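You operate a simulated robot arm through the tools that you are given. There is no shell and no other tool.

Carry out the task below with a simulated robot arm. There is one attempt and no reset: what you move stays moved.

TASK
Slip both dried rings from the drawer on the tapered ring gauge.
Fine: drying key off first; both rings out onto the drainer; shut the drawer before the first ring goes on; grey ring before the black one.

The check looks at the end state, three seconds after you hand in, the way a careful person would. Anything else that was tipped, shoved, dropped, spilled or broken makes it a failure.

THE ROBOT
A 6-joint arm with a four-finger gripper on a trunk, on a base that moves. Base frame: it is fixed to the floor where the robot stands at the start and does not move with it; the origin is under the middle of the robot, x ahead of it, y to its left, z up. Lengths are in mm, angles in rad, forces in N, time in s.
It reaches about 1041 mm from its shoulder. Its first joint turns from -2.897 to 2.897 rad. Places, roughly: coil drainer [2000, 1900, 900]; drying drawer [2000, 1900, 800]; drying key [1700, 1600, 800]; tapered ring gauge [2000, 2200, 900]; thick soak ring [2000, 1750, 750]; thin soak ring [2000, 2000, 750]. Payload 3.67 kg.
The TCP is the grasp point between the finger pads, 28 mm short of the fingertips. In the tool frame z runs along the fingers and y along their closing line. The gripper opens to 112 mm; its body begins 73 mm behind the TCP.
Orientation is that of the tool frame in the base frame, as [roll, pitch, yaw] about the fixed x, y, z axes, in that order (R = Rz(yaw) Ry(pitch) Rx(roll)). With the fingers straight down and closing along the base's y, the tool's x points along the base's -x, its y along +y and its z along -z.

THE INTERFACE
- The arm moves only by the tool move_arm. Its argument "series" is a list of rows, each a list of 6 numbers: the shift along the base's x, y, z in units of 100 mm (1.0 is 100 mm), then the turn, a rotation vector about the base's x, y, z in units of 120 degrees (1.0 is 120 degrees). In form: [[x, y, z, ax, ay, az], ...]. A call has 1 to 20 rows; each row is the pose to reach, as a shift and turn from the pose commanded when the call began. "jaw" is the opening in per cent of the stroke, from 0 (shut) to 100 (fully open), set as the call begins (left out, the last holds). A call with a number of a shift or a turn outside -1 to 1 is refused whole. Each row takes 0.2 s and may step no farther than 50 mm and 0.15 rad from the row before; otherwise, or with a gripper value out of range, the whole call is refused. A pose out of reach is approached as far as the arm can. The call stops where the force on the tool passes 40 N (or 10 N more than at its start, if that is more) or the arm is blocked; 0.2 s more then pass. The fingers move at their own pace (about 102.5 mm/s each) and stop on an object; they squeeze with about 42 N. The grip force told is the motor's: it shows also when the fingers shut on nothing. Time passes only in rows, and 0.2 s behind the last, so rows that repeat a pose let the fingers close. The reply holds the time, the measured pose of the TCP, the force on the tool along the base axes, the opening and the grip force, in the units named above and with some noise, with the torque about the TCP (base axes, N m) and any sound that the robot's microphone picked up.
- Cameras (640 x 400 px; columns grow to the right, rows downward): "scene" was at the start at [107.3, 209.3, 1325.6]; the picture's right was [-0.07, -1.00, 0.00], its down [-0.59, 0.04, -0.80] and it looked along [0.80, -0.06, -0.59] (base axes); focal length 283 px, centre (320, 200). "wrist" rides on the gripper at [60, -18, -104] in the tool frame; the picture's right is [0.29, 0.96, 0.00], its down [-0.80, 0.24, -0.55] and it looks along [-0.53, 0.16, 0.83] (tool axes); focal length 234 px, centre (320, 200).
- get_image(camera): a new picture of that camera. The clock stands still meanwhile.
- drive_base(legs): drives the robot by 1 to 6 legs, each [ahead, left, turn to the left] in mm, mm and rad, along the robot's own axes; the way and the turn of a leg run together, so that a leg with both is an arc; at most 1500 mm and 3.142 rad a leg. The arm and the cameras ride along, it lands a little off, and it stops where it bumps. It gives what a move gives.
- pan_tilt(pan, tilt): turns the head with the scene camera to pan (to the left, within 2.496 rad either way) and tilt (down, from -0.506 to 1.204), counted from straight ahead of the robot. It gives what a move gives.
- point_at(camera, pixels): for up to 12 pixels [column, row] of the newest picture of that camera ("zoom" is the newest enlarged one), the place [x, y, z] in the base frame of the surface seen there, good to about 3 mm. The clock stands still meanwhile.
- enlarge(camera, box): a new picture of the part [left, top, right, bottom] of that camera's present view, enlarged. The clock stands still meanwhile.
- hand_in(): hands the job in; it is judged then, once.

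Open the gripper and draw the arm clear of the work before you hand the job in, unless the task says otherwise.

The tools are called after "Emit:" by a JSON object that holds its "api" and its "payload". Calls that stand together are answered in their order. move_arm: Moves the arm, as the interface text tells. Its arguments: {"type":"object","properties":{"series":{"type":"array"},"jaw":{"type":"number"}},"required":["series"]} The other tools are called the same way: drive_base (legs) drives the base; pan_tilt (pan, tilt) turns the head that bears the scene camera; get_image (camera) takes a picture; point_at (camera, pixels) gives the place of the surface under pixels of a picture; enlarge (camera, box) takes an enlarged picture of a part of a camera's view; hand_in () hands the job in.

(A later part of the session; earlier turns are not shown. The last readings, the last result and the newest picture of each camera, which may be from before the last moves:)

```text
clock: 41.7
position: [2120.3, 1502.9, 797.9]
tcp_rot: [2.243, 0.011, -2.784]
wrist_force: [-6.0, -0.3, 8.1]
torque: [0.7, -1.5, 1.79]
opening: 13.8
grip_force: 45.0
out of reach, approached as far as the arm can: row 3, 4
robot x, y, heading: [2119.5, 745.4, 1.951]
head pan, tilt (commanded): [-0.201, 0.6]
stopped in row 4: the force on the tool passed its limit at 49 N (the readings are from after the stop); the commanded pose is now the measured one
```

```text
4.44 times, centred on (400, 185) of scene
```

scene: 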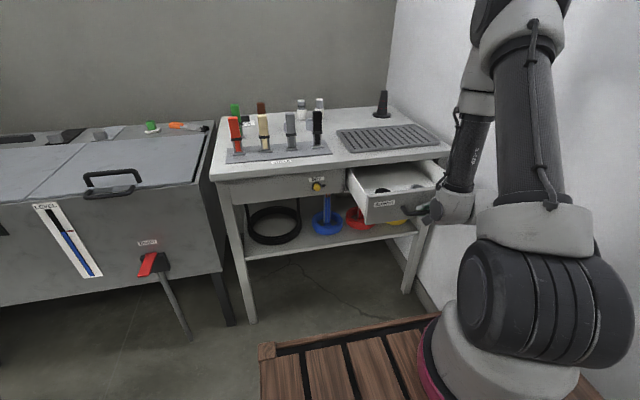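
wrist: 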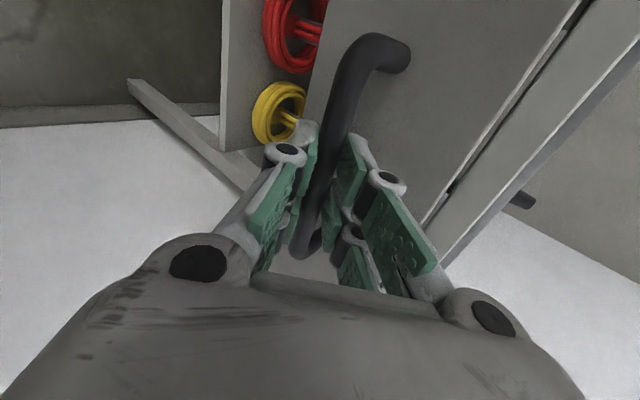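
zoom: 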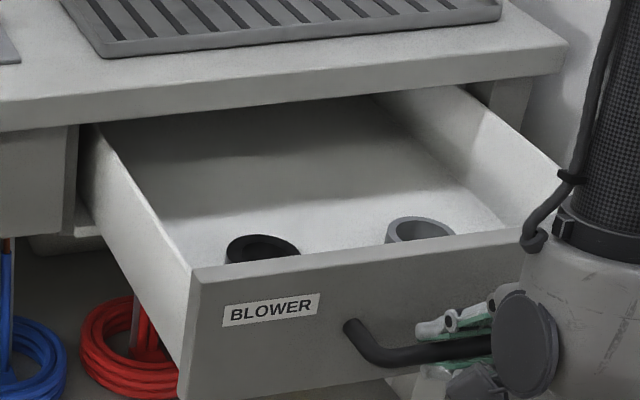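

The drawer came out another ~33 mm (about 235 total) before the arm reached its fold limit; rings now sit ~90 mm clear of the bench edge, enough. I open the jaw to free the bar and lift 6 mm.

Emit:
{"api": "move_arm", "payload": {"series": [[0, 0, 0, 0, 0, 0], [0, 0, 0, 0, 0, 0], [0, 0, 0.03, 0, 0, 0], [0, 0, 0.06, 0, 0, 0]], "jaw": 40}}

Emit:
{"api": "get_image", "payload": {"camera": "wrist"}}

```text
clock: 42.7
position: [2121.0, 1504.7, 800.4]
tcp_rot: [2.246, 0.007, -2.791]
wrist_force: [0.2, 0.4, -0.4]
torque: [0.02, 0.02, -0.02]
opening: 44.7
grip_force: 0.0
robot x, y, heading: [2116.7, 748.2, 1.946]
head pan, tilt (commanded): [-0.201, 0.6]
```

```text
taken
```

wrist: 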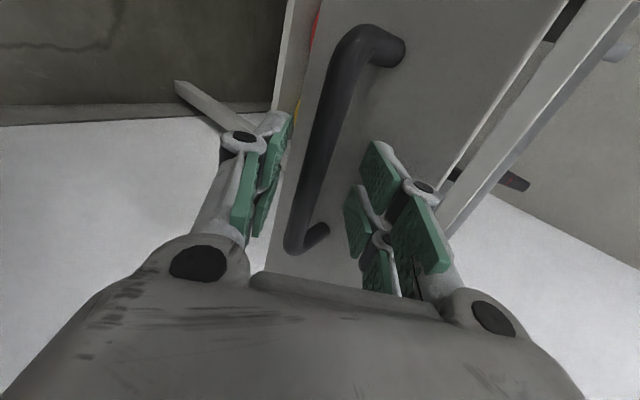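

The bar is free between the open fingers with zero force. I drive the base straight back 90 mm to draw the fingers off the handle.

Emit:
{"api": "drive_base", "payload": {"legs": [[-90, 0, 0]]}}

Emit:
{"api": "get_image", "payload": {"camera": "scene"}}

Emit:
{"api": "get_image", "payload": {"camera": "wrist"}}

```text
clock: 43.8
position: [2153.9, 1420.4, 800.7]
tcp_rot: [2.246, 0.007, -2.791]
wrist_force: [0.1, -0.5, -0.6]
torque: [0.0, -0.02, 0.04]
opening: 44.8
grip_force: 0.0
robot x, y, heading: [2150.2, 662.2, 1.948]
head pan, tilt (commanded): [-0.201, 0.6]
```

```text
taken
```

scene: 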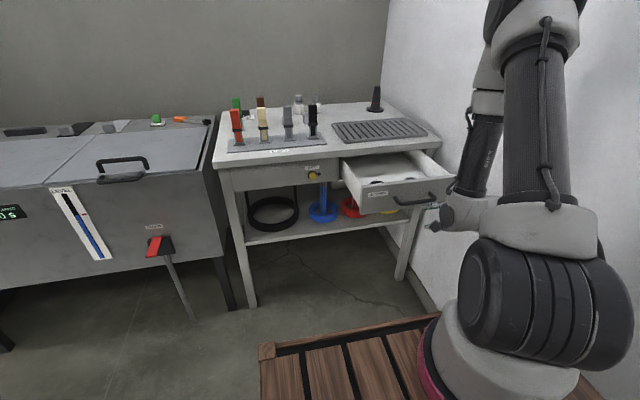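

```text
taken
```

wrist: 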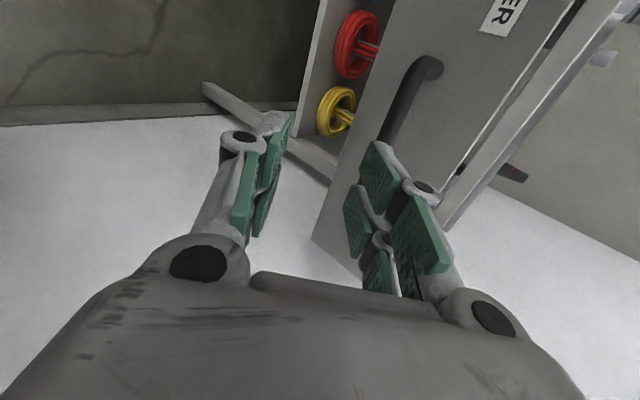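

The hand is clear of the handle and the drawer stays open. I raise the arm and turn the fingers straight down.

Emit:
{"api": "move_arm", "payload": {"series": [[0, 0, 0.14, -0.056, -0.0227, 0], [0, 0, 0.28, -0.113, -0.0454, 0], [0, 0, 0.42, -0.169, -0.068, 0], [0, 0, 0.57, -0.225, -0.091, 0], [0, 0, 0.71, -0.281, -0.1135, 0], [0, 0, 0.85, -0.338, -0.136, 0], [0, 0, 0.98, -0.394, -0.159, 0]]}}

Emit:
{"api": "get_image", "payload": {"camera": "wrist"}}

```text
clock: 45.4
position: [2177.9, 1447.6, 875.4]
tcp_rot: [2.816, 0.104, -2.802]
wrist_force: [0.0, 0.6, -0.8]
torque: [-0.01, 0.01, 0.0]
opening: 45.0
grip_force: 0.1
out of reach, approached as far as the arm can: row 5, 6, 7
robot x, y, heading: [2153.4, 660.0, 1.949]
head pan, tilt (commanded): [-0.201, 0.6]
```

```text
taken
```

wrist: 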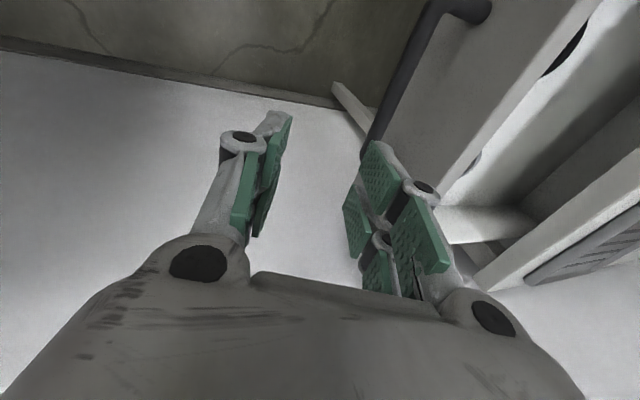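

The arm is too folded here; I move outward over the drawer and higher, then finish straightening.

Emit:
{"api": "move_arm", "payload": {"series": [[-0.05, 0.1, 0.35, 0, 0, 0], [-0.15, 0.4, 0.65, 0, 0, 0], [-0.28, 0.7, 0.85, 0, 0, 0], [-0.37, 0.95, 0.95, 0, 0, 0]]}}

Emit:
{"api": "move_arm", "payload": {"series": [[-0.1, 0.25, 0.05, -0.05, -0.025, 0], [-0.2, 0.5, 0.1, -0.1, -0.05, 0], [-0.3, 0.75, 0.1, -0.144, -0.058, 0]]}}

Emit:
{"api": "get_image", "payload": {"camera": "wrist"}}

```text
clock: 46.4
position: [2202.5, 1504.2, 920.6]
tcp_rot: [2.734, 0.214, -2.843]
wrist_force: [-0.2, -0.7, -0.4]
torque: [-0.03, -0.03, -0.01]
opening: 44.8
grip_force: 0.1
out of reach, approached as far as the arm can: row 1, 2, 3, 4
robot x, y, heading: [2151.3, 664.0, 1.948]
head pan, tilt (commanded): [-0.201, 0.6]
```

```text
clock: 47.2
position: [2170.5, 1578.5, 933.3]
tcp_rot: [3.068, 0.228, -2.768]
wrist_force: [0.2, -0.6, 0.1]
torque: [0.0, 0.0, 0.0]
opening: 45.0
grip_force: 0.0
out of reach, approached as far as the arm can: row 1
robot x, y, heading: [2153.6, 663.1, 1.947]
head pan, tilt (commanded): [-0.201, 0.6]
```

```text
taken
```

wrist: 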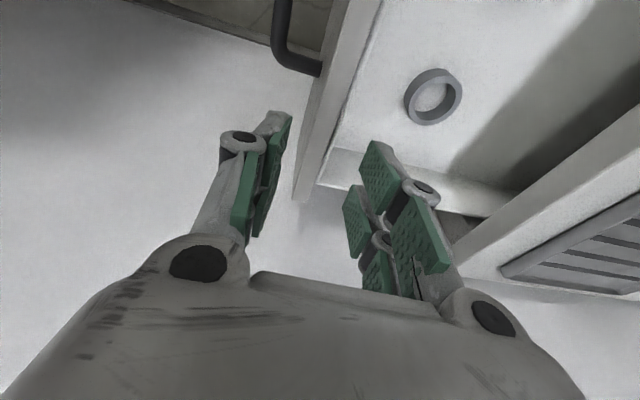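

The grey ring is in view at (432,97). I measure points on its rim and on the drawer floor/walls.

Emit:
{"api": "point_at", "payload": {"camera": "wrist", "pixels": [[430, 72], [456, 85], [457, 105], [430, 119], [411, 92], [432, 95], [500, 60], [360, 100], [320, 120], [430, 165], [560, 200], [345, 155]]}}

Emit:
{"api": "enlarge", "payload": {"camera": "wrist", "box": [370, 50, 500, 140]}}

```text
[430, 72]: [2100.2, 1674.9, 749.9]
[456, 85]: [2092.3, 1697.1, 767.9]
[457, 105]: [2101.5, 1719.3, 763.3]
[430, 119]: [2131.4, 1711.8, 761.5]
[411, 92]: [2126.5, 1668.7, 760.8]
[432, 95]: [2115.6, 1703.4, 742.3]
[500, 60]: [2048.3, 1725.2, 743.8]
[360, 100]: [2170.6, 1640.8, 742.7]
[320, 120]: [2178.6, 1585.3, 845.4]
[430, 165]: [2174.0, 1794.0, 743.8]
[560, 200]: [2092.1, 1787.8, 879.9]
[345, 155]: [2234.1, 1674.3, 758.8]
```

```text
4.44 times, centred on (435, 95) of wrist
```

zoom: 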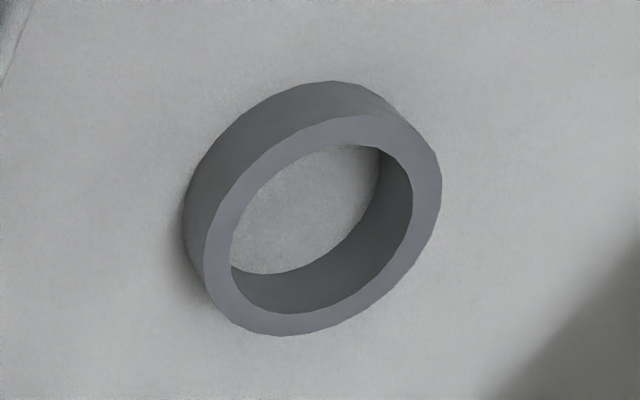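

I measure the grey ring's top face outer and inner edges in the enlarged view.

Emit:
{"api": "point_at", "payload": {"camera": "zoom", "pixels": [[370, 118], [436, 185], [395, 285], [285, 332], [213, 290], [232, 200], [300, 135], [245, 240], [400, 210], [350, 135], [330, 305], [310, 200]]}}

```text
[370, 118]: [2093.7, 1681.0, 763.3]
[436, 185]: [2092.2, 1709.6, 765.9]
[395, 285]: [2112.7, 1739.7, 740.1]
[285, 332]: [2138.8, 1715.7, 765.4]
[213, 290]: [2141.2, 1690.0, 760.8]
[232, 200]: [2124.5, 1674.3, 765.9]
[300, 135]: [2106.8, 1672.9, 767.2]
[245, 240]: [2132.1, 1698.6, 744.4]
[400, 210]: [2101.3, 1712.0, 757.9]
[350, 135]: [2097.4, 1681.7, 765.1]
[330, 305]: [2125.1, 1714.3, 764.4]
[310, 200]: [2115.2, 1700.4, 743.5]
```

Grey ring top circle: centre ≈ [2117,1698], OD ≈ 54 mm, top z 765, drawer floor 743. I drive forward 160 mm so both the drawer and the drainer are in comfortable reach (robot front stays ~240 mm short of the open handle).

Emit:
{"api": "drive_base", "payload": {"legs": [[160, 0, 0]]}}

Emit:
{"api": "move_arm", "payload": {"series": [[0, 0, 0.1, -0.0362, 0.0442, 0.0043], [0, 0, 0.2, -0.0724, 0.0885, 0.0086]]}}

Emit:
{"api": "get_image", "payload": {"camera": "wrist"}}

Emit:
{"api": "get_image", "payload": {"camera": "scene"}}

```text
clock: 48.6
position: [2109.7, 1729.8, 932.3]
tcp_rot: [3.069, 0.229, -2.765]
wrist_force: [-0.7, -0.1, 0.5]
torque: [0.02, 0.0, 0.02]
opening: 44.8
grip_force: 0.1
robot x, y, heading: [2092.6, 816.3, 1.947]
head pan, tilt (commanded): [-0.201, 0.6]
```

```text
clock: 49.2
position: [2109.7, 1729.7, 951.6]
tcp_rot: [3.138, -0.002, -2.739]
wrist_force: [-0.4, 0.0, -0.4]
torque: [0.0, -0.02, 0.0]
opening: 44.6
grip_force: 0.0
robot x, y, heading: [2093.0, 817.6, 1.949]
head pan, tilt (commanded): [-0.201, 0.6]
```

```text
taken
```

wrist: 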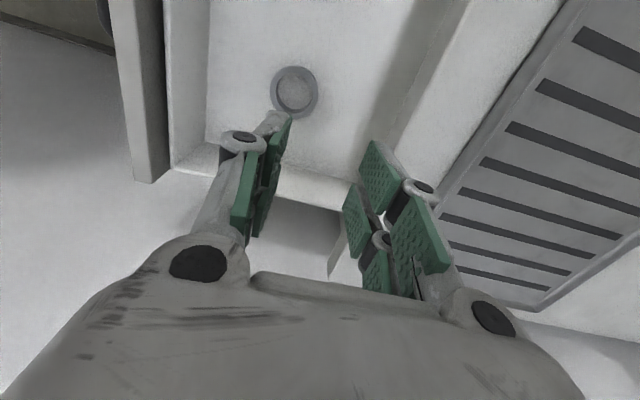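

```text
taken
```

scene: 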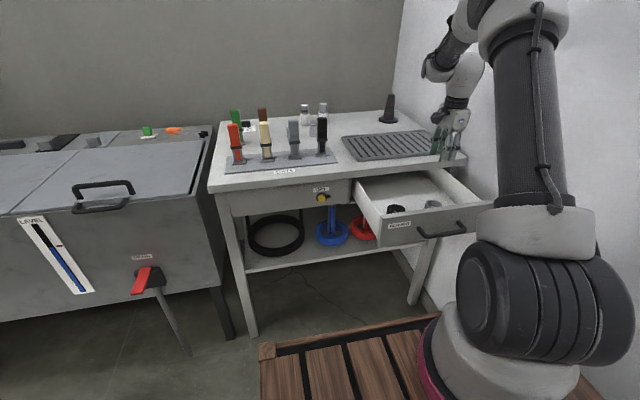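

Fingers are straight down at [2110,1730,952]. The grey ring is now at (294,92) in the wrist view; I enlarge both views to measure both rings.

Emit:
{"api": "enlarge", "payload": {"camera": "wrist", "box": [255, 55, 335, 125]}}

Emit:
{"api": "point_at", "payload": {"camera": "zoom", "pixels": [[320, 92], [430, 120], [505, 200], [490, 330], [230, 130], [135, 215], [160, 330], [330, 120], [440, 230], [190, 230], [300, 250], [320, 330]]}}

Emit:
{"api": "enlarge", "payload": {"camera": "scene", "box": [350, 165, 480, 245]}}

```text
5.71 times, centred on (295, 90) of wrist
```

zoom: 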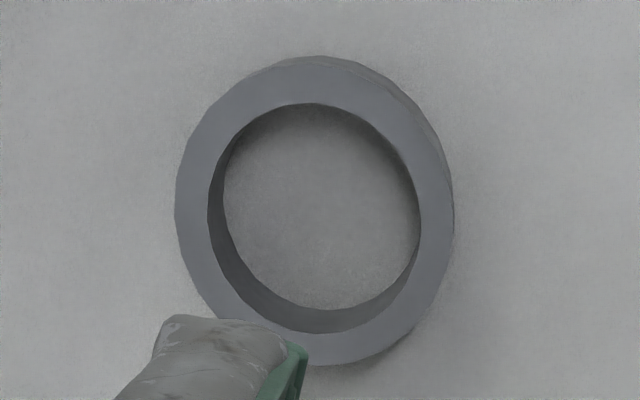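

```text
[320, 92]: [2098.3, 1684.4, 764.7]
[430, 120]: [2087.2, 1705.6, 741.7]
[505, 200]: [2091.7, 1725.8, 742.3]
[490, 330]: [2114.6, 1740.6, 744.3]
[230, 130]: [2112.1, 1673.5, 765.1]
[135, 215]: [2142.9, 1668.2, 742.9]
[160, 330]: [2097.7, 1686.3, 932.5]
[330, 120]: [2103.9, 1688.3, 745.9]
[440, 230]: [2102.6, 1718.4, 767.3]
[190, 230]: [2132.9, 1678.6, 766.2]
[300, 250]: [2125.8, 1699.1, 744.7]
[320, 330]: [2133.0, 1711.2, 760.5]
```

```text
4.92 times, centred on (415, 205) of scene
```

zoom: 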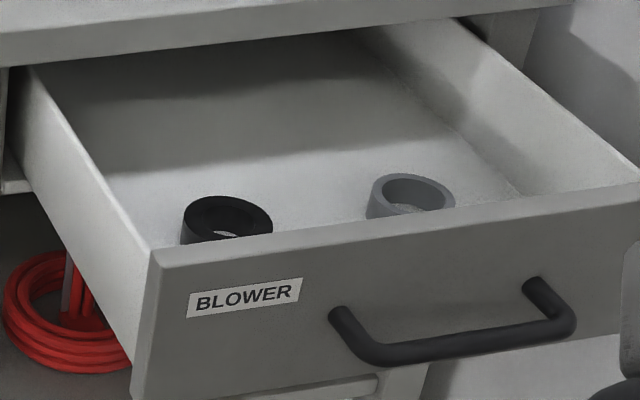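

Grey ring centre ≈ [2117.5,1698.5] (OD ≈ 55, ID ≈ 42). I open the jaw to ~80 mm, line up above it and descend the first part.

Emit:
{"api": "move_arm", "payload": {"series": [[0.04, -0.16, 0, 0, 0, 0], [0.078, -0.312, -0.15, 0, 0, 0], [0.078, -0.312, -0.5, 0, 0, 0], [0.078, -0.312, -0.8, 0, 0, 0]], "jaw": 72}}

Emit:
{"api": "get_image", "payload": {"camera": "wrist"}}

```text
clock: 50.2
position: [2118.4, 1698.2, 873.2]
tcp_rot: [3.139, 0.003, -2.742]
wrist_force: [-0.1, -0.4, 0.3]
torque: [0.02, -0.05, -0.03]
opening: 80.6
grip_force: 0.1
robot x, y, heading: [2092.8, 819.2, 1.944]
head pan, tilt (commanded): [-0.201, 0.6]
```

```text
taken
```

wrist: 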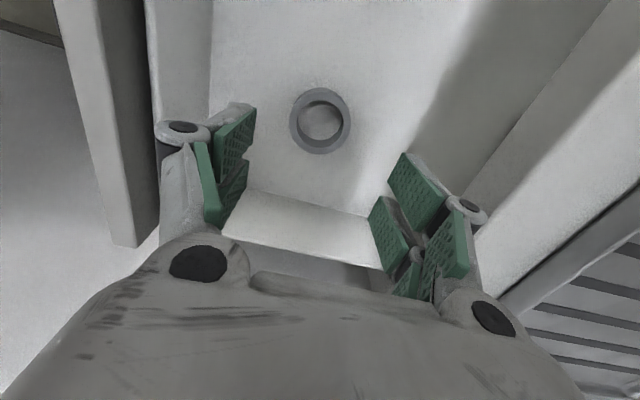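

The ring sits between the open fingers at (320,120). I recheck its position at this closer range.

Emit:
{"api": "enlarge", "payload": {"camera": "wrist", "box": [275, 75, 365, 165]}}

Emit:
{"api": "point_at", "payload": {"camera": "zoom", "pixels": [[320, 120], [510, 200], [505, 280], [330, 465], [210, 400], [140, 260], [170, 180], [480, 380], [320, 280], [420, 130]]}}

```text
4.44 times, centred on (320, 120) of wrist
```

zoom: 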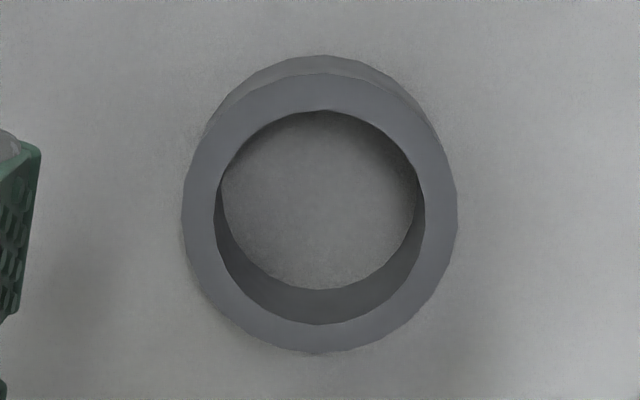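

```text
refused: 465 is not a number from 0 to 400
```

I query mid-annulus points of the ring in this enlarged picture.

Emit:
{"api": "point_at", "payload": {"camera": "zoom", "pixels": [[200, 215], [441, 215], [320, 92], [318, 338], [235, 125], [403, 125], [235, 305], [403, 300], [320, 210], [185, 215], [455, 215]]}}

```text
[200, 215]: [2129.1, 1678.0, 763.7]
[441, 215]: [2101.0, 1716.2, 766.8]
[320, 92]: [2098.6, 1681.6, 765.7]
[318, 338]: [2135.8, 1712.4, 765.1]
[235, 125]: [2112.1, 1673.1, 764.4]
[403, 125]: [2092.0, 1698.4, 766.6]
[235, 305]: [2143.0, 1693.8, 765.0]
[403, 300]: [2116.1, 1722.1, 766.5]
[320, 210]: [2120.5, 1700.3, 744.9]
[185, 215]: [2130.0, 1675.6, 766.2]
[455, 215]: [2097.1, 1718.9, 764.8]
```

Ring centre refined to [2116,1697], top z 765. I descend to just above floor level (TCP z≈778, tips ≈750).

Emit:
{"api": "move_arm", "payload": {"series": [[-0.02, -0.01, -0.3, 0, 0, 0], [-0.024, -0.012, -0.6, 0, 0, 0], [-0.024, -0.012, -0.8, 0, 0, 0], [-0.024, -0.012, -0.9, 0, 0, 0], [-0.024, -0.012, -0.95, 0, 0, 0]]}}

Emit:
{"api": "get_image", "payload": {"camera": "wrist"}}

```text
clock: 51.4
position: [2116.3, 1697.5, 778.6]
tcp_rot: [3.139, 0.002, -2.739]
wrist_force: [0.2, -0.9, -0.2]
torque: [-0.01, -0.05, 0.03]
opening: 80.4
grip_force: 0.2
robot x, y, heading: [2090.3, 812.7, 1.945]
head pan, tilt (commanded): [-0.201, 0.6]
```

```text
taken
```

wrist: 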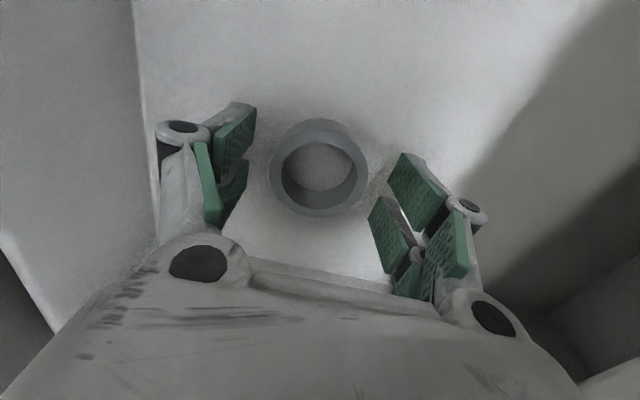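

The ring sits centred between the pads. I close on it.

Emit:
{"api": "move_arm", "payload": {"series": [[0, 0, 0, 0, 0, 0], [0, 0, 0, 0, 0, 0], [0, 0, 0, 0, 0, 0]], "jaw": 30}}

Emit:
{"api": "get_image", "payload": {"camera": "wrist"}}

```text
clock: 52.2
position: [2116.2, 1697.3, 778.7]
tcp_rot: [3.139, 0.003, -2.739]
wrist_force: [0.0, -0.8, -0.2]
torque: [-0.02, 0.02, -0.02]
opening: 55.2
grip_force: 42.6
robot x, y, heading: [2096.8, 815.5, 1.951]
head pan, tilt (commanded): [-0.201, 0.6]
```

```text
taken
```

wrist: 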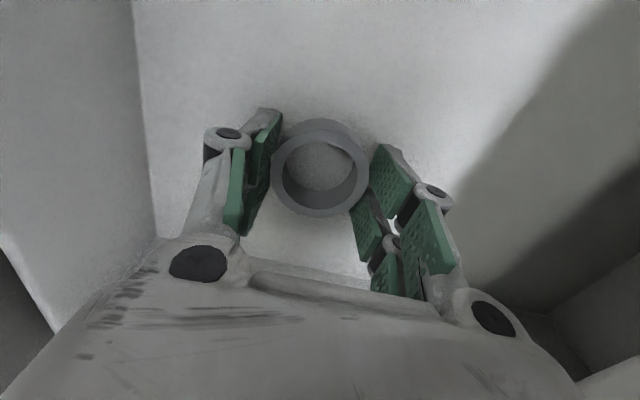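

Ring held: opening 55.2 mm at 42.6 N. I lift straight up in two calls.

Emit:
{"api": "move_arm", "payload": {"series": [[0, 0, 0.2, 0, 0, 0], [0, 0, 0.6, 0, 0, 0], [0, 0, 0.99, 0, 0, 0]]}}

Emit:
{"api": "move_arm", "payload": {"series": [[0, 0, 0.4, 0, 0, 0], [0, 0, 0.8, 0, 0, 0], [0, 0, 0.99, 0, 0, 0]]}}

Emit:
{"api": "get_image", "payload": {"camera": "wrist"}}

Emit:
{"api": "get_image", "payload": {"camera": "scene"}}

```text
clock: 53.0
position: [2115.6, 1696.7, 876.0]
tcp_rot: [3.141, -0.001, -2.74]
wrist_force: [-0.5, 0.9, -0.8]
torque: [0.02, -0.02, 0.0]
opening: 55.0
grip_force: 42.1
robot x, y, heading: [2087.5, 816.3, 1.946]
head pan, tilt (commanded): [-0.201, 0.6]
```

```text
clock: 53.8
position: [2116.3, 1698.8, 975.3]
tcp_rot: [3.14, 0.002, -2.74]
wrist_force: [0.3, 0.4, -0.7]
torque: [-0.06, -0.03, 0.01]
opening: 55.2
grip_force: 42.4
robot x, y, heading: [2091.8, 812.9, 1.946]
head pan, tilt (commanded): [-0.201, 0.6]
```

```text
taken
```

wrist: 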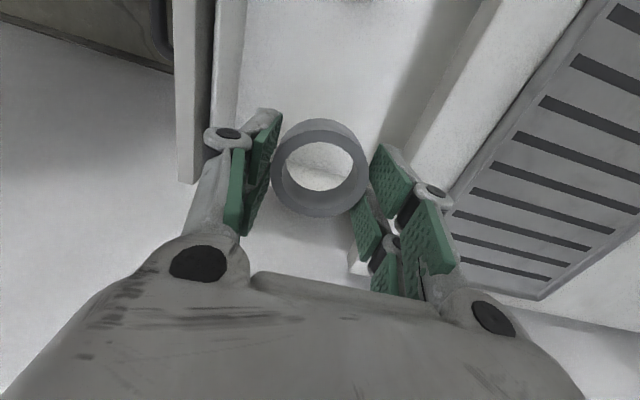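

```text
taken
```

scene: 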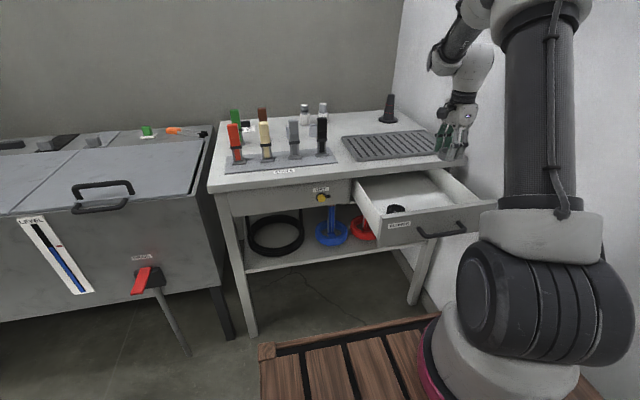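

The grey ring is held and out of the drawer. I enlarge the drainer and gauge area to pick the set-down spot.

Emit:
{"api": "enlarge", "payload": {"camera": "scene", "box": [320, 90, 450, 175]}}

Emit:
{"api": "point_at", "payload": {"camera": "zoom", "pixels": [[110, 230], [185, 340], [490, 200], [560, 290], [300, 260], [400, 250], [350, 300], [450, 280], [340, 130], [345, 35], [330, 260], [250, 320]]}}

```text
4.71 times, centred on (385, 132) of scene
```

zoom: 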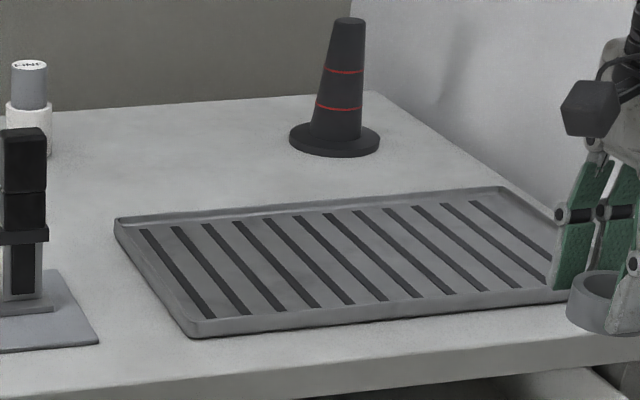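

```text
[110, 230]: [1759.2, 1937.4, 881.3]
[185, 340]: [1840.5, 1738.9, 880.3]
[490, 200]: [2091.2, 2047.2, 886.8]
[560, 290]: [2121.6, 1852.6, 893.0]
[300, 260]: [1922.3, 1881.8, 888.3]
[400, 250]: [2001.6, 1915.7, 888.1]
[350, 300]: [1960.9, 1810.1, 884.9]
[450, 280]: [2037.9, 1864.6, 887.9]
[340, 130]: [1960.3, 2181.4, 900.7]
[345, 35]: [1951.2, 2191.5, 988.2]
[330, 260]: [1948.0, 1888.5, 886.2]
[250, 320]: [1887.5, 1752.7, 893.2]
```

Drainer surface is z≈887 with rim 893; gauge is the black cone with two red marks at [1953,2190]. I carry the grey ring over to the right-hand middle of the drainer, around [2040,1892].

Emit:
{"api": "move_arm", "payload": {"series": [[-0.13, 0.32, 0, 0, 0, 0], [-0.25, 0.64, 0, 0, 0, 0], [-0.38, 0.965, 0, 0, 0, 0]]}}

Emit:
{"api": "move_arm", "payload": {"series": [[-0.13, 0.32, 0, 0, 0, 0], [-0.25, 0.64, 0, 0, 0, 0], [-0.38, 0.965, 0, 0, 0, 0]]}}

Emit:
{"api": "get_image", "payload": {"camera": "wrist"}}

```text
clock: 54.6
position: [2077.0, 1796.9, 976.3]
tcp_rot: [3.139, 0.002, -2.741]
wrist_force: [0.3, 0.3, 1.2]
torque: [0.02, 0.0, -0.02]
opening: 55.1
grip_force: 42.3
robot x, y, heading: [2093.9, 814.3, 1.947]
head pan, tilt (commanded): [-0.201, 0.6]
```

```text
clock: 55.4
position: [2040.8, 1876.6, 970.6]
tcp_rot: [3.141, 0.0, -2.739]
wrist_force: [-0.4, -2.0, 1.0]
torque: [-0.01, 0.05, 0.03]
opening: 55.5
grip_force: 42.2
out of reach, approached as far as the arm can: row 3
robot x, y, heading: [2091.1, 815.5, 1.946]
head pan, tilt (commanded): [-0.201, 0.6]
```

```text
taken
```

wrist: 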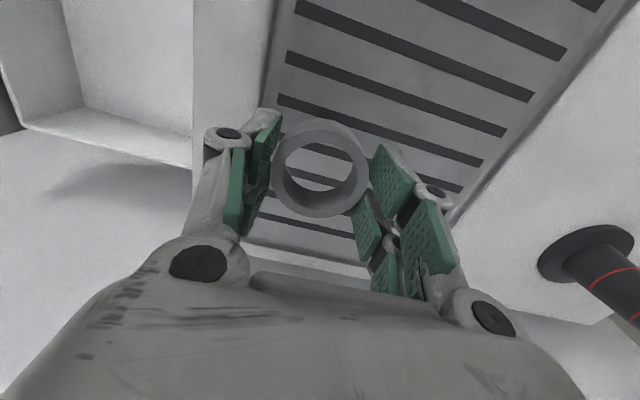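

The ring is over the drainer at about n=975 — inside the tray, and the arm is just at its reach limit. I pull back slightly and lower partway, then check.

Emit:
{"api": "move_arm", "payload": {"series": [[0.03, -0.08, -0.1, 0, 0, 0], [0.03, -0.08, -0.25, 0, 0, 0]]}}

Emit:
{"api": "get_image", "payload": {"camera": "wrist"}}

```text
clock: 56.0
position: [2043.6, 1869.6, 947.7]
tcp_rot: [3.139, 0.003, -2.739]
wrist_force: [0.9, 0.7, 0.0]
torque: [0.03, 0.0, 0.01]
opening: 55.0
grip_force: 41.8
robot x, y, heading: [2094.1, 810.7, 1.944]
head pan, tilt (commanded): [-0.201, 0.6]
```

```text
taken
```

wrist: 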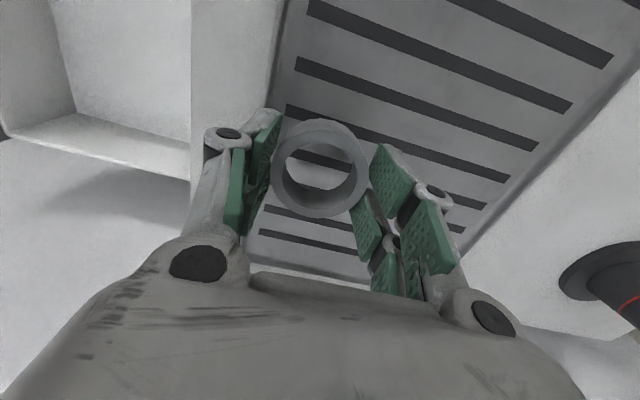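

Ring bottom is about 25 mm above the tray. I lower toward the tray while edging 10 mm further in, away from the front rim.

Emit:
{"api": "move_arm", "payload": {"series": [[-0.02, 0.05, -0.1, 0, 0, 0], [-0.037, 0.093, -0.18, 0, 0, 0]]}}

Emit:
{"api": "move_arm", "payload": {"series": [[0, 0, -0.03, 0, 0, 0], [0, 0, -0.06, 0, 0, 0], [0, 0, -0.08, 0, 0, 0]]}}

Emit:
{"api": "get_image", "payload": {"camera": "wrist"}}

```text
clock: 56.6
position: [2039.2, 1876.8, 930.4]
tcp_rot: [3.137, 0.001, -2.741]
wrist_force: [-1.1, -0.4, 0.8]
torque: [0.0, 0.0, 0.0]
opening: 54.9
grip_force: 41.8
robot x, y, heading: [2091.5, 816.3, 1.946]
head pan, tilt (commanded): [-0.201, 0.6]
```

```text
clock: 57.4
position: [2040.5, 1876.1, 922.1]
tcp_rot: [3.138, 0.0, -2.74]
wrist_force: [0.8, -0.5, 6.7]
torque: [-0.16, 0.08, 0.02]
opening: 55.0
grip_force: 41.7
robot x, y, heading: [2092.9, 815.1, 1.947]
head pan, tilt (commanded): [-0.201, 0.6]
```

```text
taken
```

wrist: 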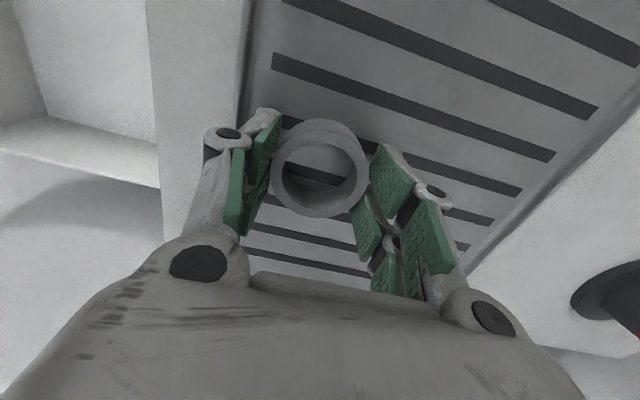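

Contact: 6.7 N upward at z=922, so the ring stands on the tray. I open a little (67 mm) to release and then rise.

Emit:
{"api": "move_arm", "payload": {"series": [[0, 0, 0, 0, 0, 0], [0, 0, 0, 0, 0, 0], [0, 0, 0.1, 0, 0, 0], [0, 0, 0.4, 0, 0, 0], [0, 0, 0.8, 0, 0, 0]], "jaw": 60}}

Emit:
{"api": "get_image", "payload": {"camera": "wrist"}}

Emit:
{"api": "get_image", "payload": {"camera": "scene"}}

```text
clock: 58.6
position: [2041.9, 1869.9, 999.9]
tcp_rot: [3.142, -0.002, -2.742]
wrist_force: [-1.2, 1.2, -1.0]
torque: [-0.09, -0.02, 0.02]
opening: 67.3
grip_force: 0.0
out of reach, approached as far as the arm can: row 5
robot x, y, heading: [2096.0, 816.6, 1.946]
head pan, tilt (commanded): [-0.201, 0.6]
```

```text
taken
```

wrist: 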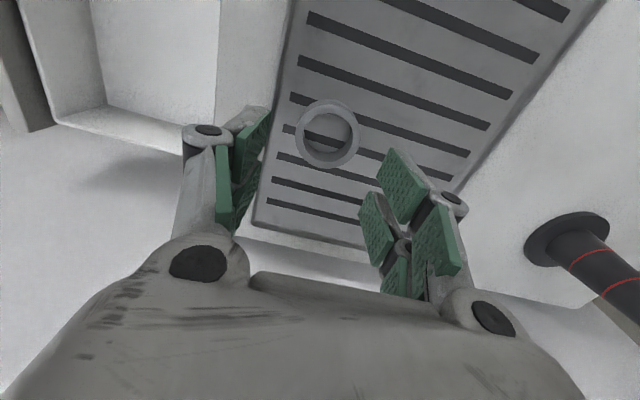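

```text
taken
```

scene: 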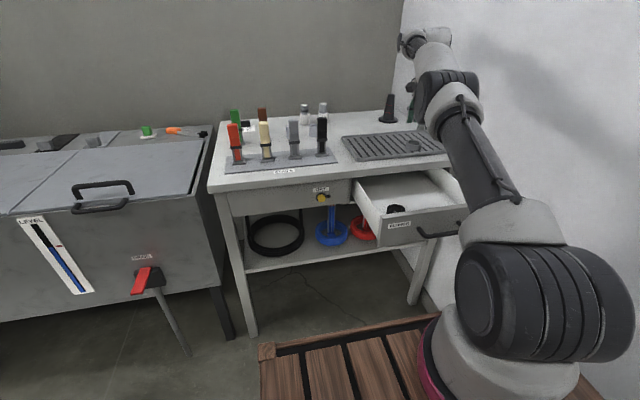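

Grey ring stands on the drainer. Now the black ring in the drawer at (396,209): I measure it from the scene view.

Emit:
{"api": "enlarge", "payload": {"camera": "scene", "box": [370, 190, 430, 230]}}

Emit:
{"api": "point_at", "payload": {"camera": "zoom", "pixels": [[270, 160], [200, 190], [345, 190], [330, 215], [225, 220], [270, 200], [275, 220], [150, 220], [400, 150]]}}

```text
10.00 times, centred on (400, 210) of scene
```

zoom: 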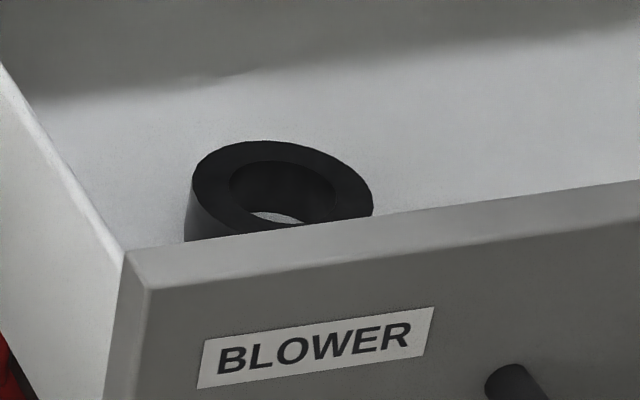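

```text
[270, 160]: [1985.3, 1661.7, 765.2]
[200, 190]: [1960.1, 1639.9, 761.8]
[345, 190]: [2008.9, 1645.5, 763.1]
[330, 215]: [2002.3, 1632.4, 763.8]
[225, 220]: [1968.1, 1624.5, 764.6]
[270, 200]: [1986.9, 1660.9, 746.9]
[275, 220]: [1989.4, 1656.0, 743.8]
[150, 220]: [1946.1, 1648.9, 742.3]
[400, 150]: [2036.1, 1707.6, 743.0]
```

Black ring centre ≈ [1985,1641], top z 764, left drawer wall about 40 mm from its centre. I carry the open gripper back over it at height.

Emit:
{"api": "move_arm", "payload": {"series": [[-0.08, -0.32, 0, 0, 0, 0], [-0.16, -0.64, 0, 0, 0, 0], [-0.24, -0.95, 0, 0, 0, 0]], "jaw": 72}}

Emit:
{"api": "move_arm", "payload": {"series": [[-0.08, -0.32, -0.1, 0, 0, 0], [-0.16, -0.64, -0.2, 0, 0, 0], [-0.24, -0.95, -0.4, 0, 0, 0]]}}

Emit:
{"api": "move_arm", "payload": {"series": [[-0.09, -0.39, -0.15, 0, 0, 0], [-0.09, -0.39, -0.5, 0, 0, 0], [-0.09, -0.39, -0.8, 0, 0, 0]]}}

Emit:
{"api": "get_image", "payload": {"camera": "wrist"}}

```text
clock: 59.4
position: [2018.5, 1774.5, 997.2]
tcp_rot: [3.139, -0.001, -2.742]
wrist_force: [0.1, 0.2, -0.4]
torque: [-0.04, 0.01, -0.04]
opening: 80.6
grip_force: 0.0
robot x, y, heading: [2092.3, 813.5, 1.949]
head pan, tilt (commanded): [-0.201, 0.6]
```

```text
clock: 60.2
position: [1995.6, 1678.3, 961.2]
tcp_rot: [3.14, 0.004, -2.742]
wrist_force: [0.4, 0.2, -0.7]
torque: [-0.01, -0.01, 0.01]
opening: 80.3
grip_force: 0.1
robot x, y, heading: [2093.2, 812.3, 1.947]
head pan, tilt (commanded): [-0.201, 0.6]
```

```text
clock: 61.0
position: [1985.6, 1642.1, 881.0]
tcp_rot: [3.139, 0.001, -2.741]
wrist_force: [-0.8, 0.4, 0.6]
torque: [0.01, -0.03, 0.0]
opening: 80.5
grip_force: 0.0
robot x, y, heading: [2092.5, 815.8, 1.952]
head pan, tilt (commanded): [-0.201, 0.6]
```

```text
taken
```

wrist: 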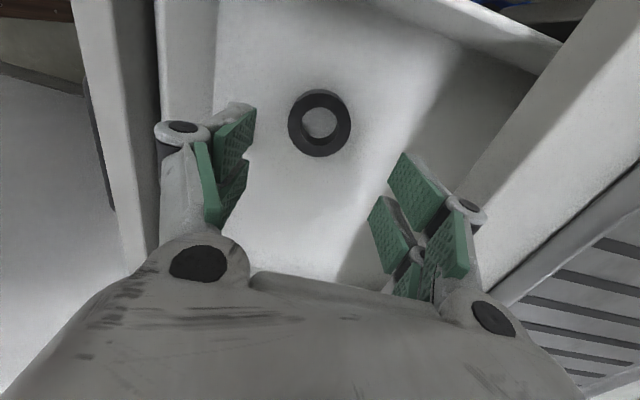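

The black ring is at (319,123) between the fingers. I enlarge and measure it precisely.

Emit:
{"api": "enlarge", "payload": {"camera": "wrist", "box": [275, 78, 365, 168]}}

Emit:
{"api": "point_at", "payload": {"camera": "zoom", "pixels": [[205, 215], [430, 215], [318, 105], [316, 325], [240, 130], [398, 130], [235, 300], [400, 295]]}}

```text
4.44 times, centred on (320, 123) of wrist
```

zoom: 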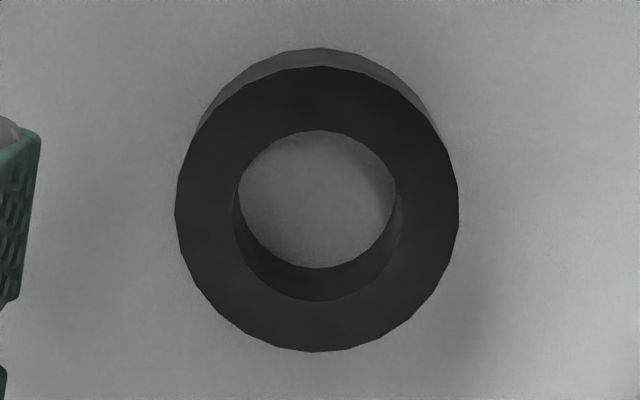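

```text
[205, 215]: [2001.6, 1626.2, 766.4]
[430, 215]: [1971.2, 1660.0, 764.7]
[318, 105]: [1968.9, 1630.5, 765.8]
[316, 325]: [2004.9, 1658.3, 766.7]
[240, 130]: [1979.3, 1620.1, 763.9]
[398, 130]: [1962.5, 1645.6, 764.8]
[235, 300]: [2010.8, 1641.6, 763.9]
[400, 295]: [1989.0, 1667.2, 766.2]
```

Black ring centre [1986,1643.7]; ID ≈ 33 mm vs the grey's ≈ 42. I descend around it to z≈778.

Emit:
{"api": "move_arm", "payload": {"series": [[0.004, 0.016, -0.3, 0, 0, 0], [0.004, 0.016, -0.6, 0, 0, 0], [0.004, 0.016, -0.85, 0, 0, 0], [0.004, 0.016, -0.97, 0, 0, 0]]}}

Emit:
{"api": "move_arm", "payload": {"series": [[0, 0, -0.03, 0, 0, 0], [0, 0, -0.055, 0, 0, 0]]}}

Emit:
{"api": "get_image", "payload": {"camera": "wrist"}}

```text
clock: 62.0
position: [1985.3, 1643.0, 783.6]
tcp_rot: [3.138, 0.0, -2.74]
wrist_force: [0.3, -0.3, -0.5]
torque: [0.02, -0.03, -0.02]
opening: 80.6
grip_force: 0.0
robot x, y, heading: [2092.0, 811.6, 1.945]
head pan, tilt (commanded): [-0.201, 0.6]
```

```text
clock: 62.6
position: [1984.0, 1642.5, 779.2]
tcp_rot: [3.139, 0.002, -2.739]
wrist_force: [0.6, 0.7, -0.3]
torque: [-0.01, 0.03, -0.01]
opening: 80.5
grip_force: 0.0
robot x, y, heading: [2093.3, 815.8, 1.95]
head pan, tilt (commanded): [-0.201, 0.6]
```

```text
taken
```

wrist: 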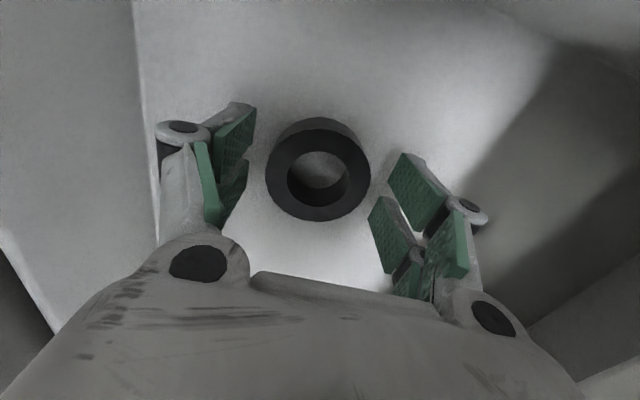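

The black ring is centred between the pads. I close on it and lift 20 mm.

Emit:
{"api": "move_arm", "payload": {"series": [[0, 0, 0, 0, 0, 0], [0, 0, 0, 0, 0, 0], [0, 0, 0, 0, 0, 0], [0, 0, 0.2, 0, 0, 0]], "jaw": 30}}

Emit:
{"api": "get_image", "payload": {"camera": "wrist"}}

```text
clock: 63.6
position: [1983.8, 1642.5, 797.7]
tcp_rot: [3.14, 0.002, -2.74]
wrist_force: [0.2, 0.1, 0.0]
torque: [-0.02, 0.0, 0.0]
opening: 59.1
grip_force: 42.3
robot x, y, heading: [2089.6, 810.9, 1.95]
head pan, tilt (commanded): [-0.201, 0.6]
```

```text
taken
```

wrist: 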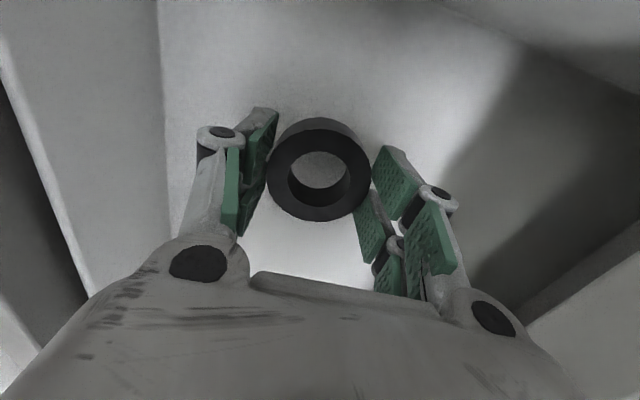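

Black ring held (59 mm OD). I lift it clear and carry it over the left-middle part of the drainer near [1923,1834].

Emit:
{"api": "move_arm", "payload": {"series": [[0, 0, 0.4, 0, 0, 0], [0, 0, 0.8, 0, 0, 0], [0, 0, 0.98, 0, 0, 0]]}}

Emit:
{"api": "move_arm", "payload": {"series": [[0, 0, 0.4, 0, 0, 0], [0, 0, 0.78, 0, 0, 0], [-0.1, 0.32, 0.78, 0, 0, 0], [-0.2, 0.64, 0.78, 0, 0, 0], [-0.3, 0.96, 0.78, 0, 0, 0]]}}

Emit:
{"api": "move_arm", "payload": {"series": [[-0.1, 0.32, 0, 0, 0, 0], [-0.2, 0.64, 0, 0, 0, 0], [-0.31, 0.96, 0, 0, 0, 0]]}}

Emit:
{"api": "get_image", "payload": {"camera": "wrist"}}

Emit:
{"api": "get_image", "payload": {"camera": "scene"}}

```text
clock: 64.4
position: [1984.3, 1642.1, 895.7]
tcp_rot: [3.139, 0.003, -2.74]
wrist_force: [-0.7, -0.2, -0.2]
torque: [-0.02, -0.01, 0.02]
opening: 59.0
grip_force: 41.9
robot x, y, heading: [2092.2, 813.4, 1.946]
head pan, tilt (commanded): [-0.201, 0.6]
```

```text
clock: 65.6
position: [1953.6, 1737.4, 971.8]
tcp_rot: [3.139, 0.001, -2.74]
wrist_force: [-1.0, -0.4, 1.1]
torque: [0.03, 0.01, -0.03]
opening: 59.0
grip_force: 42.3
robot x, y, heading: [2094.7, 815.0, 1.945]
head pan, tilt (commanded): [-0.201, 0.6]
```

```text
clock: 66.4
position: [1922.9, 1835.0, 973.4]
tcp_rot: [3.138, 0.0, -2.74]
wrist_force: [-0.1, -0.2, 2.0]
torque: [0.04, 0.03, -0.01]
opening: 59.1
grip_force: 41.8
robot x, y, heading: [2093.2, 812.5, 1.948]
head pan, tilt (commanded): [-0.201, 0.6]
```

```text
taken
```

wrist: 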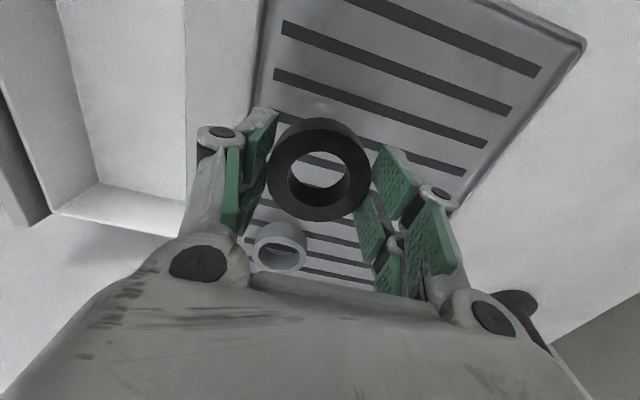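

```text
taken
```

scene: 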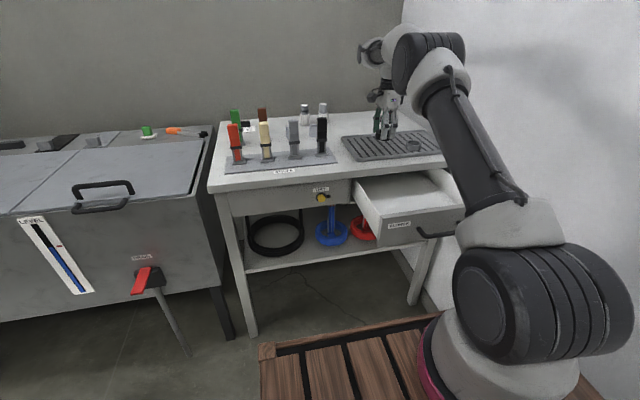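

Black ring hangs over the tray, grey ring clear below-right of it at (280,245). I lower it and feel for contact.

Emit:
{"api": "move_arm", "payload": {"series": [[0, 0, -0.25, 0, 0, 0], [0, 0, -0.42, 0, 0, 0], [0, 0, -0.46, 0, 0, 0], [0, 0, -0.49, 0, 0, 0], [0, 0, -0.51, 0, 0, 0]]}}

Emit:
{"api": "get_image", "payload": {"camera": "wrist"}}

```text
clock: 67.6
position: [1922.7, 1833.4, 922.9]
tcp_rot: [3.139, 0.002, -2.741]
wrist_force: [-0.9, -2.6, 5.8]
torque: [-0.14, 0.14, 0.07]
opening: 58.8
grip_force: 42.1
robot x, y, heading: [2090.8, 813.8, 1.948]
head pan, tilt (commanded): [-0.201, 0.6]
```

```text
taken
```

wrist: 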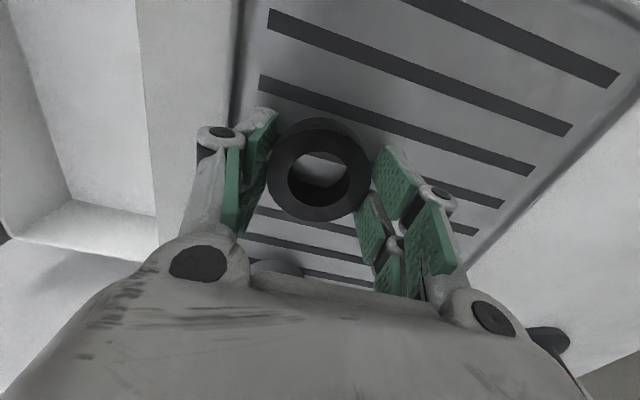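

Contact at z≈923 with 5.8 N: the black ring is on the tray. I open to ~71 mm and rise.

Emit:
{"api": "move_arm", "payload": {"series": [[0, 0, 0, 0, 0, 0], [0, 0, 0, 0, 0, 0], [0, 0, 0.1, 0, 0, 0], [0, 0, 0.4, 0, 0, 0], [0, 0, 0.7, 0, 0, 0]], "jaw": 63}}

Emit:
{"api": "get_image", "payload": {"camera": "wrist"}}

Emit:
{"api": "get_image", "payload": {"camera": "scene"}}

```text
clock: 68.8
position: [1922.5, 1833.8, 991.6]
tcp_rot: [3.139, 0.001, -2.74]
wrist_force: [-1.0, 0.4, -0.1]
torque: [-0.03, -0.03, 0.0]
opening: 70.7
grip_force: 0.0
robot x, y, heading: [2097.5, 813.6, 1.949]
head pan, tilt (commanded): [-0.201, 0.6]
```

```text
taken
```

wrist: 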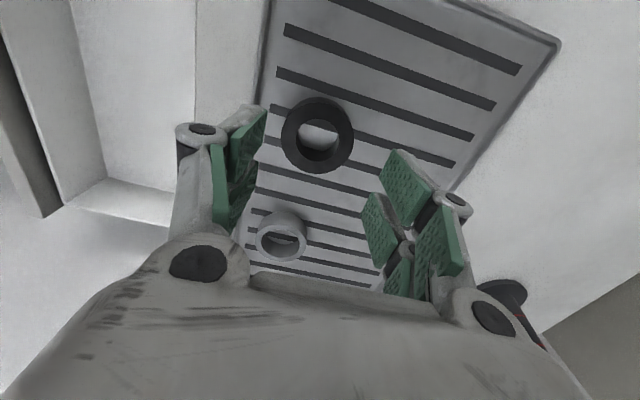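

```text
taken
```

scene: 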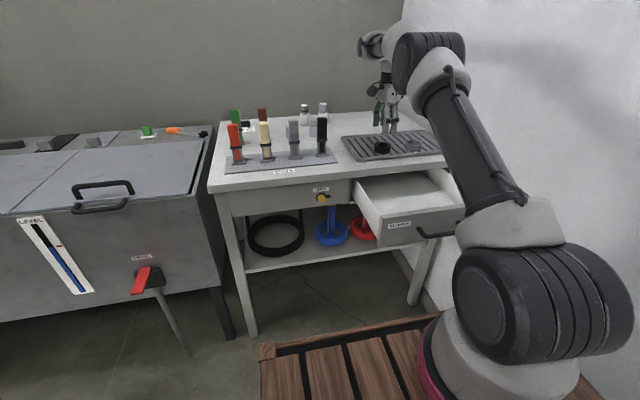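

Both rings stand on the drainer. Now I shut the drawer: first I draw the arm back over the drawer at height, away from the rings.

Emit:
{"api": "move_arm", "payload": {"series": [[0.05, 0, 0.2, 0, 0, 0], [0.14, -0.3, 0.3, 0, 0, 0], [0.25, -0.6, 0.3, 0, 0, 0], [0.37, -0.95, 0.3, 0, 0, 0]]}}

Emit:
{"api": "move_arm", "payload": {"series": [[0.2, -0.3, 0, 0, 0, 0], [0.45, -0.6, 0, 0, 0, 0], [0.7, -0.95, 0, 0, 0, 0]]}}

Emit:
{"api": "drive_base", "payload": {"legs": [[-200, 0, 0.012]]}}

Emit:
{"api": "get_image", "payload": {"camera": "scene"}}

```text
clock: 69.8
position: [1962.2, 1739.4, 1019.2]
tcp_rot: [3.14, 0.001, -2.741]
wrist_force: [0.7, 0.8, -0.9]
torque: [-0.06, 0.01, 0.01]
opening: 70.7
grip_force: 0.1
robot x, y, heading: [2092.8, 815.2, 1.944]
head pan, tilt (commanded): [-0.201, 0.6]
```

```text
clock: 70.6
position: [2028.3, 1645.0, 1020.4]
tcp_rot: [3.139, 0.002, -2.741]
wrist_force: [-0.9, 0.0, -1.1]
torque: [0.01, -0.05, -0.03]
opening: 70.6
grip_force: 0.1
robot x, y, heading: [2095.9, 815.4, 1.946]
head pan, tilt (commanded): [-0.201, 0.6]
```

```text
clock: 72.2
position: [2096.5, 1457.9, 1021.2]
tcp_rot: [3.138, 0.002, -2.731]
wrist_force: [-0.3, -0.3, 0.0]
torque: [0.01, 0.01, 0.03]
opening: 70.6
grip_force: 0.1
robot x, y, heading: [2169.8, 628.6, 1.959]
head pan, tilt (commanded): [-0.201, 0.6]
```

```text
taken
```

scene: 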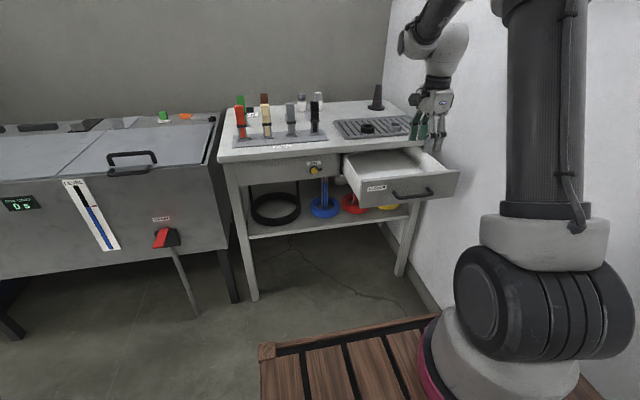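

The drawer with handle at (412,192) is in full view. I enlarge to measure the bar and check that the DRY light is still off.

Emit:
{"api": "enlarge", "payload": {"camera": "scene", "box": [300, 145, 470, 250]}}

Emit:
{"api": "point_at", "payload": {"camera": "zoom", "pixels": [[360, 192], [400, 200], [440, 196], [490, 188], [505, 182], [265, 185], [590, 110], [230, 130], [270, 150], [560, 175]]}}

```text
3.76 times, centred on (385, 198) of scene
```

zoom: 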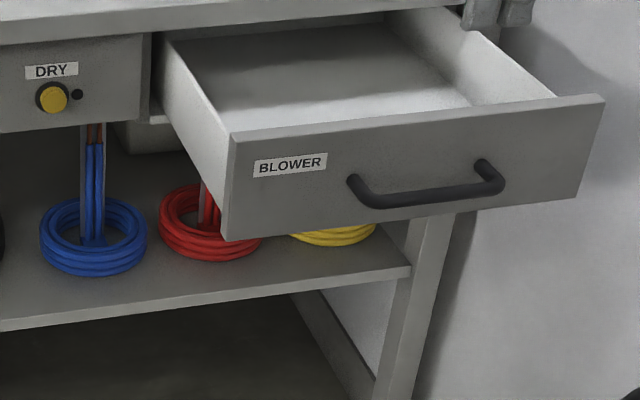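

```text
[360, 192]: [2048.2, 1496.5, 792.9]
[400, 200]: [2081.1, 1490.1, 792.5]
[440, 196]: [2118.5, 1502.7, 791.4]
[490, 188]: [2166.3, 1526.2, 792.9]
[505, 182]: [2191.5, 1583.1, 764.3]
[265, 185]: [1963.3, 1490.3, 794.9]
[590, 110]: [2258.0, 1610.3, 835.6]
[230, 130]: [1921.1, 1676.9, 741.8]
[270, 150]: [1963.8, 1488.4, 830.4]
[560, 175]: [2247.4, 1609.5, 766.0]
```

DRY light is off; the bar's front is at [2118,1503,792]. I narrow the jaw, tilt the fingers forward again and come to the pre-grasp spot in front of and above the handle.

Emit:
{"api": "move_arm", "payload": {"series": [[0.05, -0.02, -0.1, 0.0553, 0.0234, 0], [0.11, -0.04, -0.22, 0.1106, 0.0467, 0], [0.16, -0.06, -0.35, 0.1659, 0.07, 0], [0.21, -0.07, -0.5, 0.2211, 0.0934, 0], [0.27, -0.09, -0.65, 0.2764, 0.1168, 0], [0.32, -0.11, -0.78, 0.3317, 0.1401, 0], [0.375, -0.13, -0.9, 0.387, 0.1635, 0]], "jaw": 30}}

Emit:
{"api": "get_image", "payload": {"camera": "wrist"}}

```text
clock: 73.8
position: [2132.9, 1446.0, 930.9]
tcp_rot: [2.257, 0.008, -2.735]
wrist_force: [-0.4, -1.8, -0.9]
torque: [0.03, 0.0, -0.01]
opening: 33.5
grip_force: 0.1
robot x, y, heading: [2168.5, 630.0, 1.955]
head pan, tilt (commanded): [-0.201, 0.6]
```

```text
taken
```

wrist: 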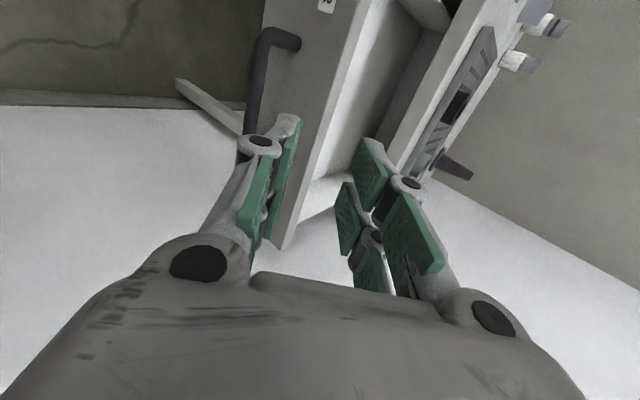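

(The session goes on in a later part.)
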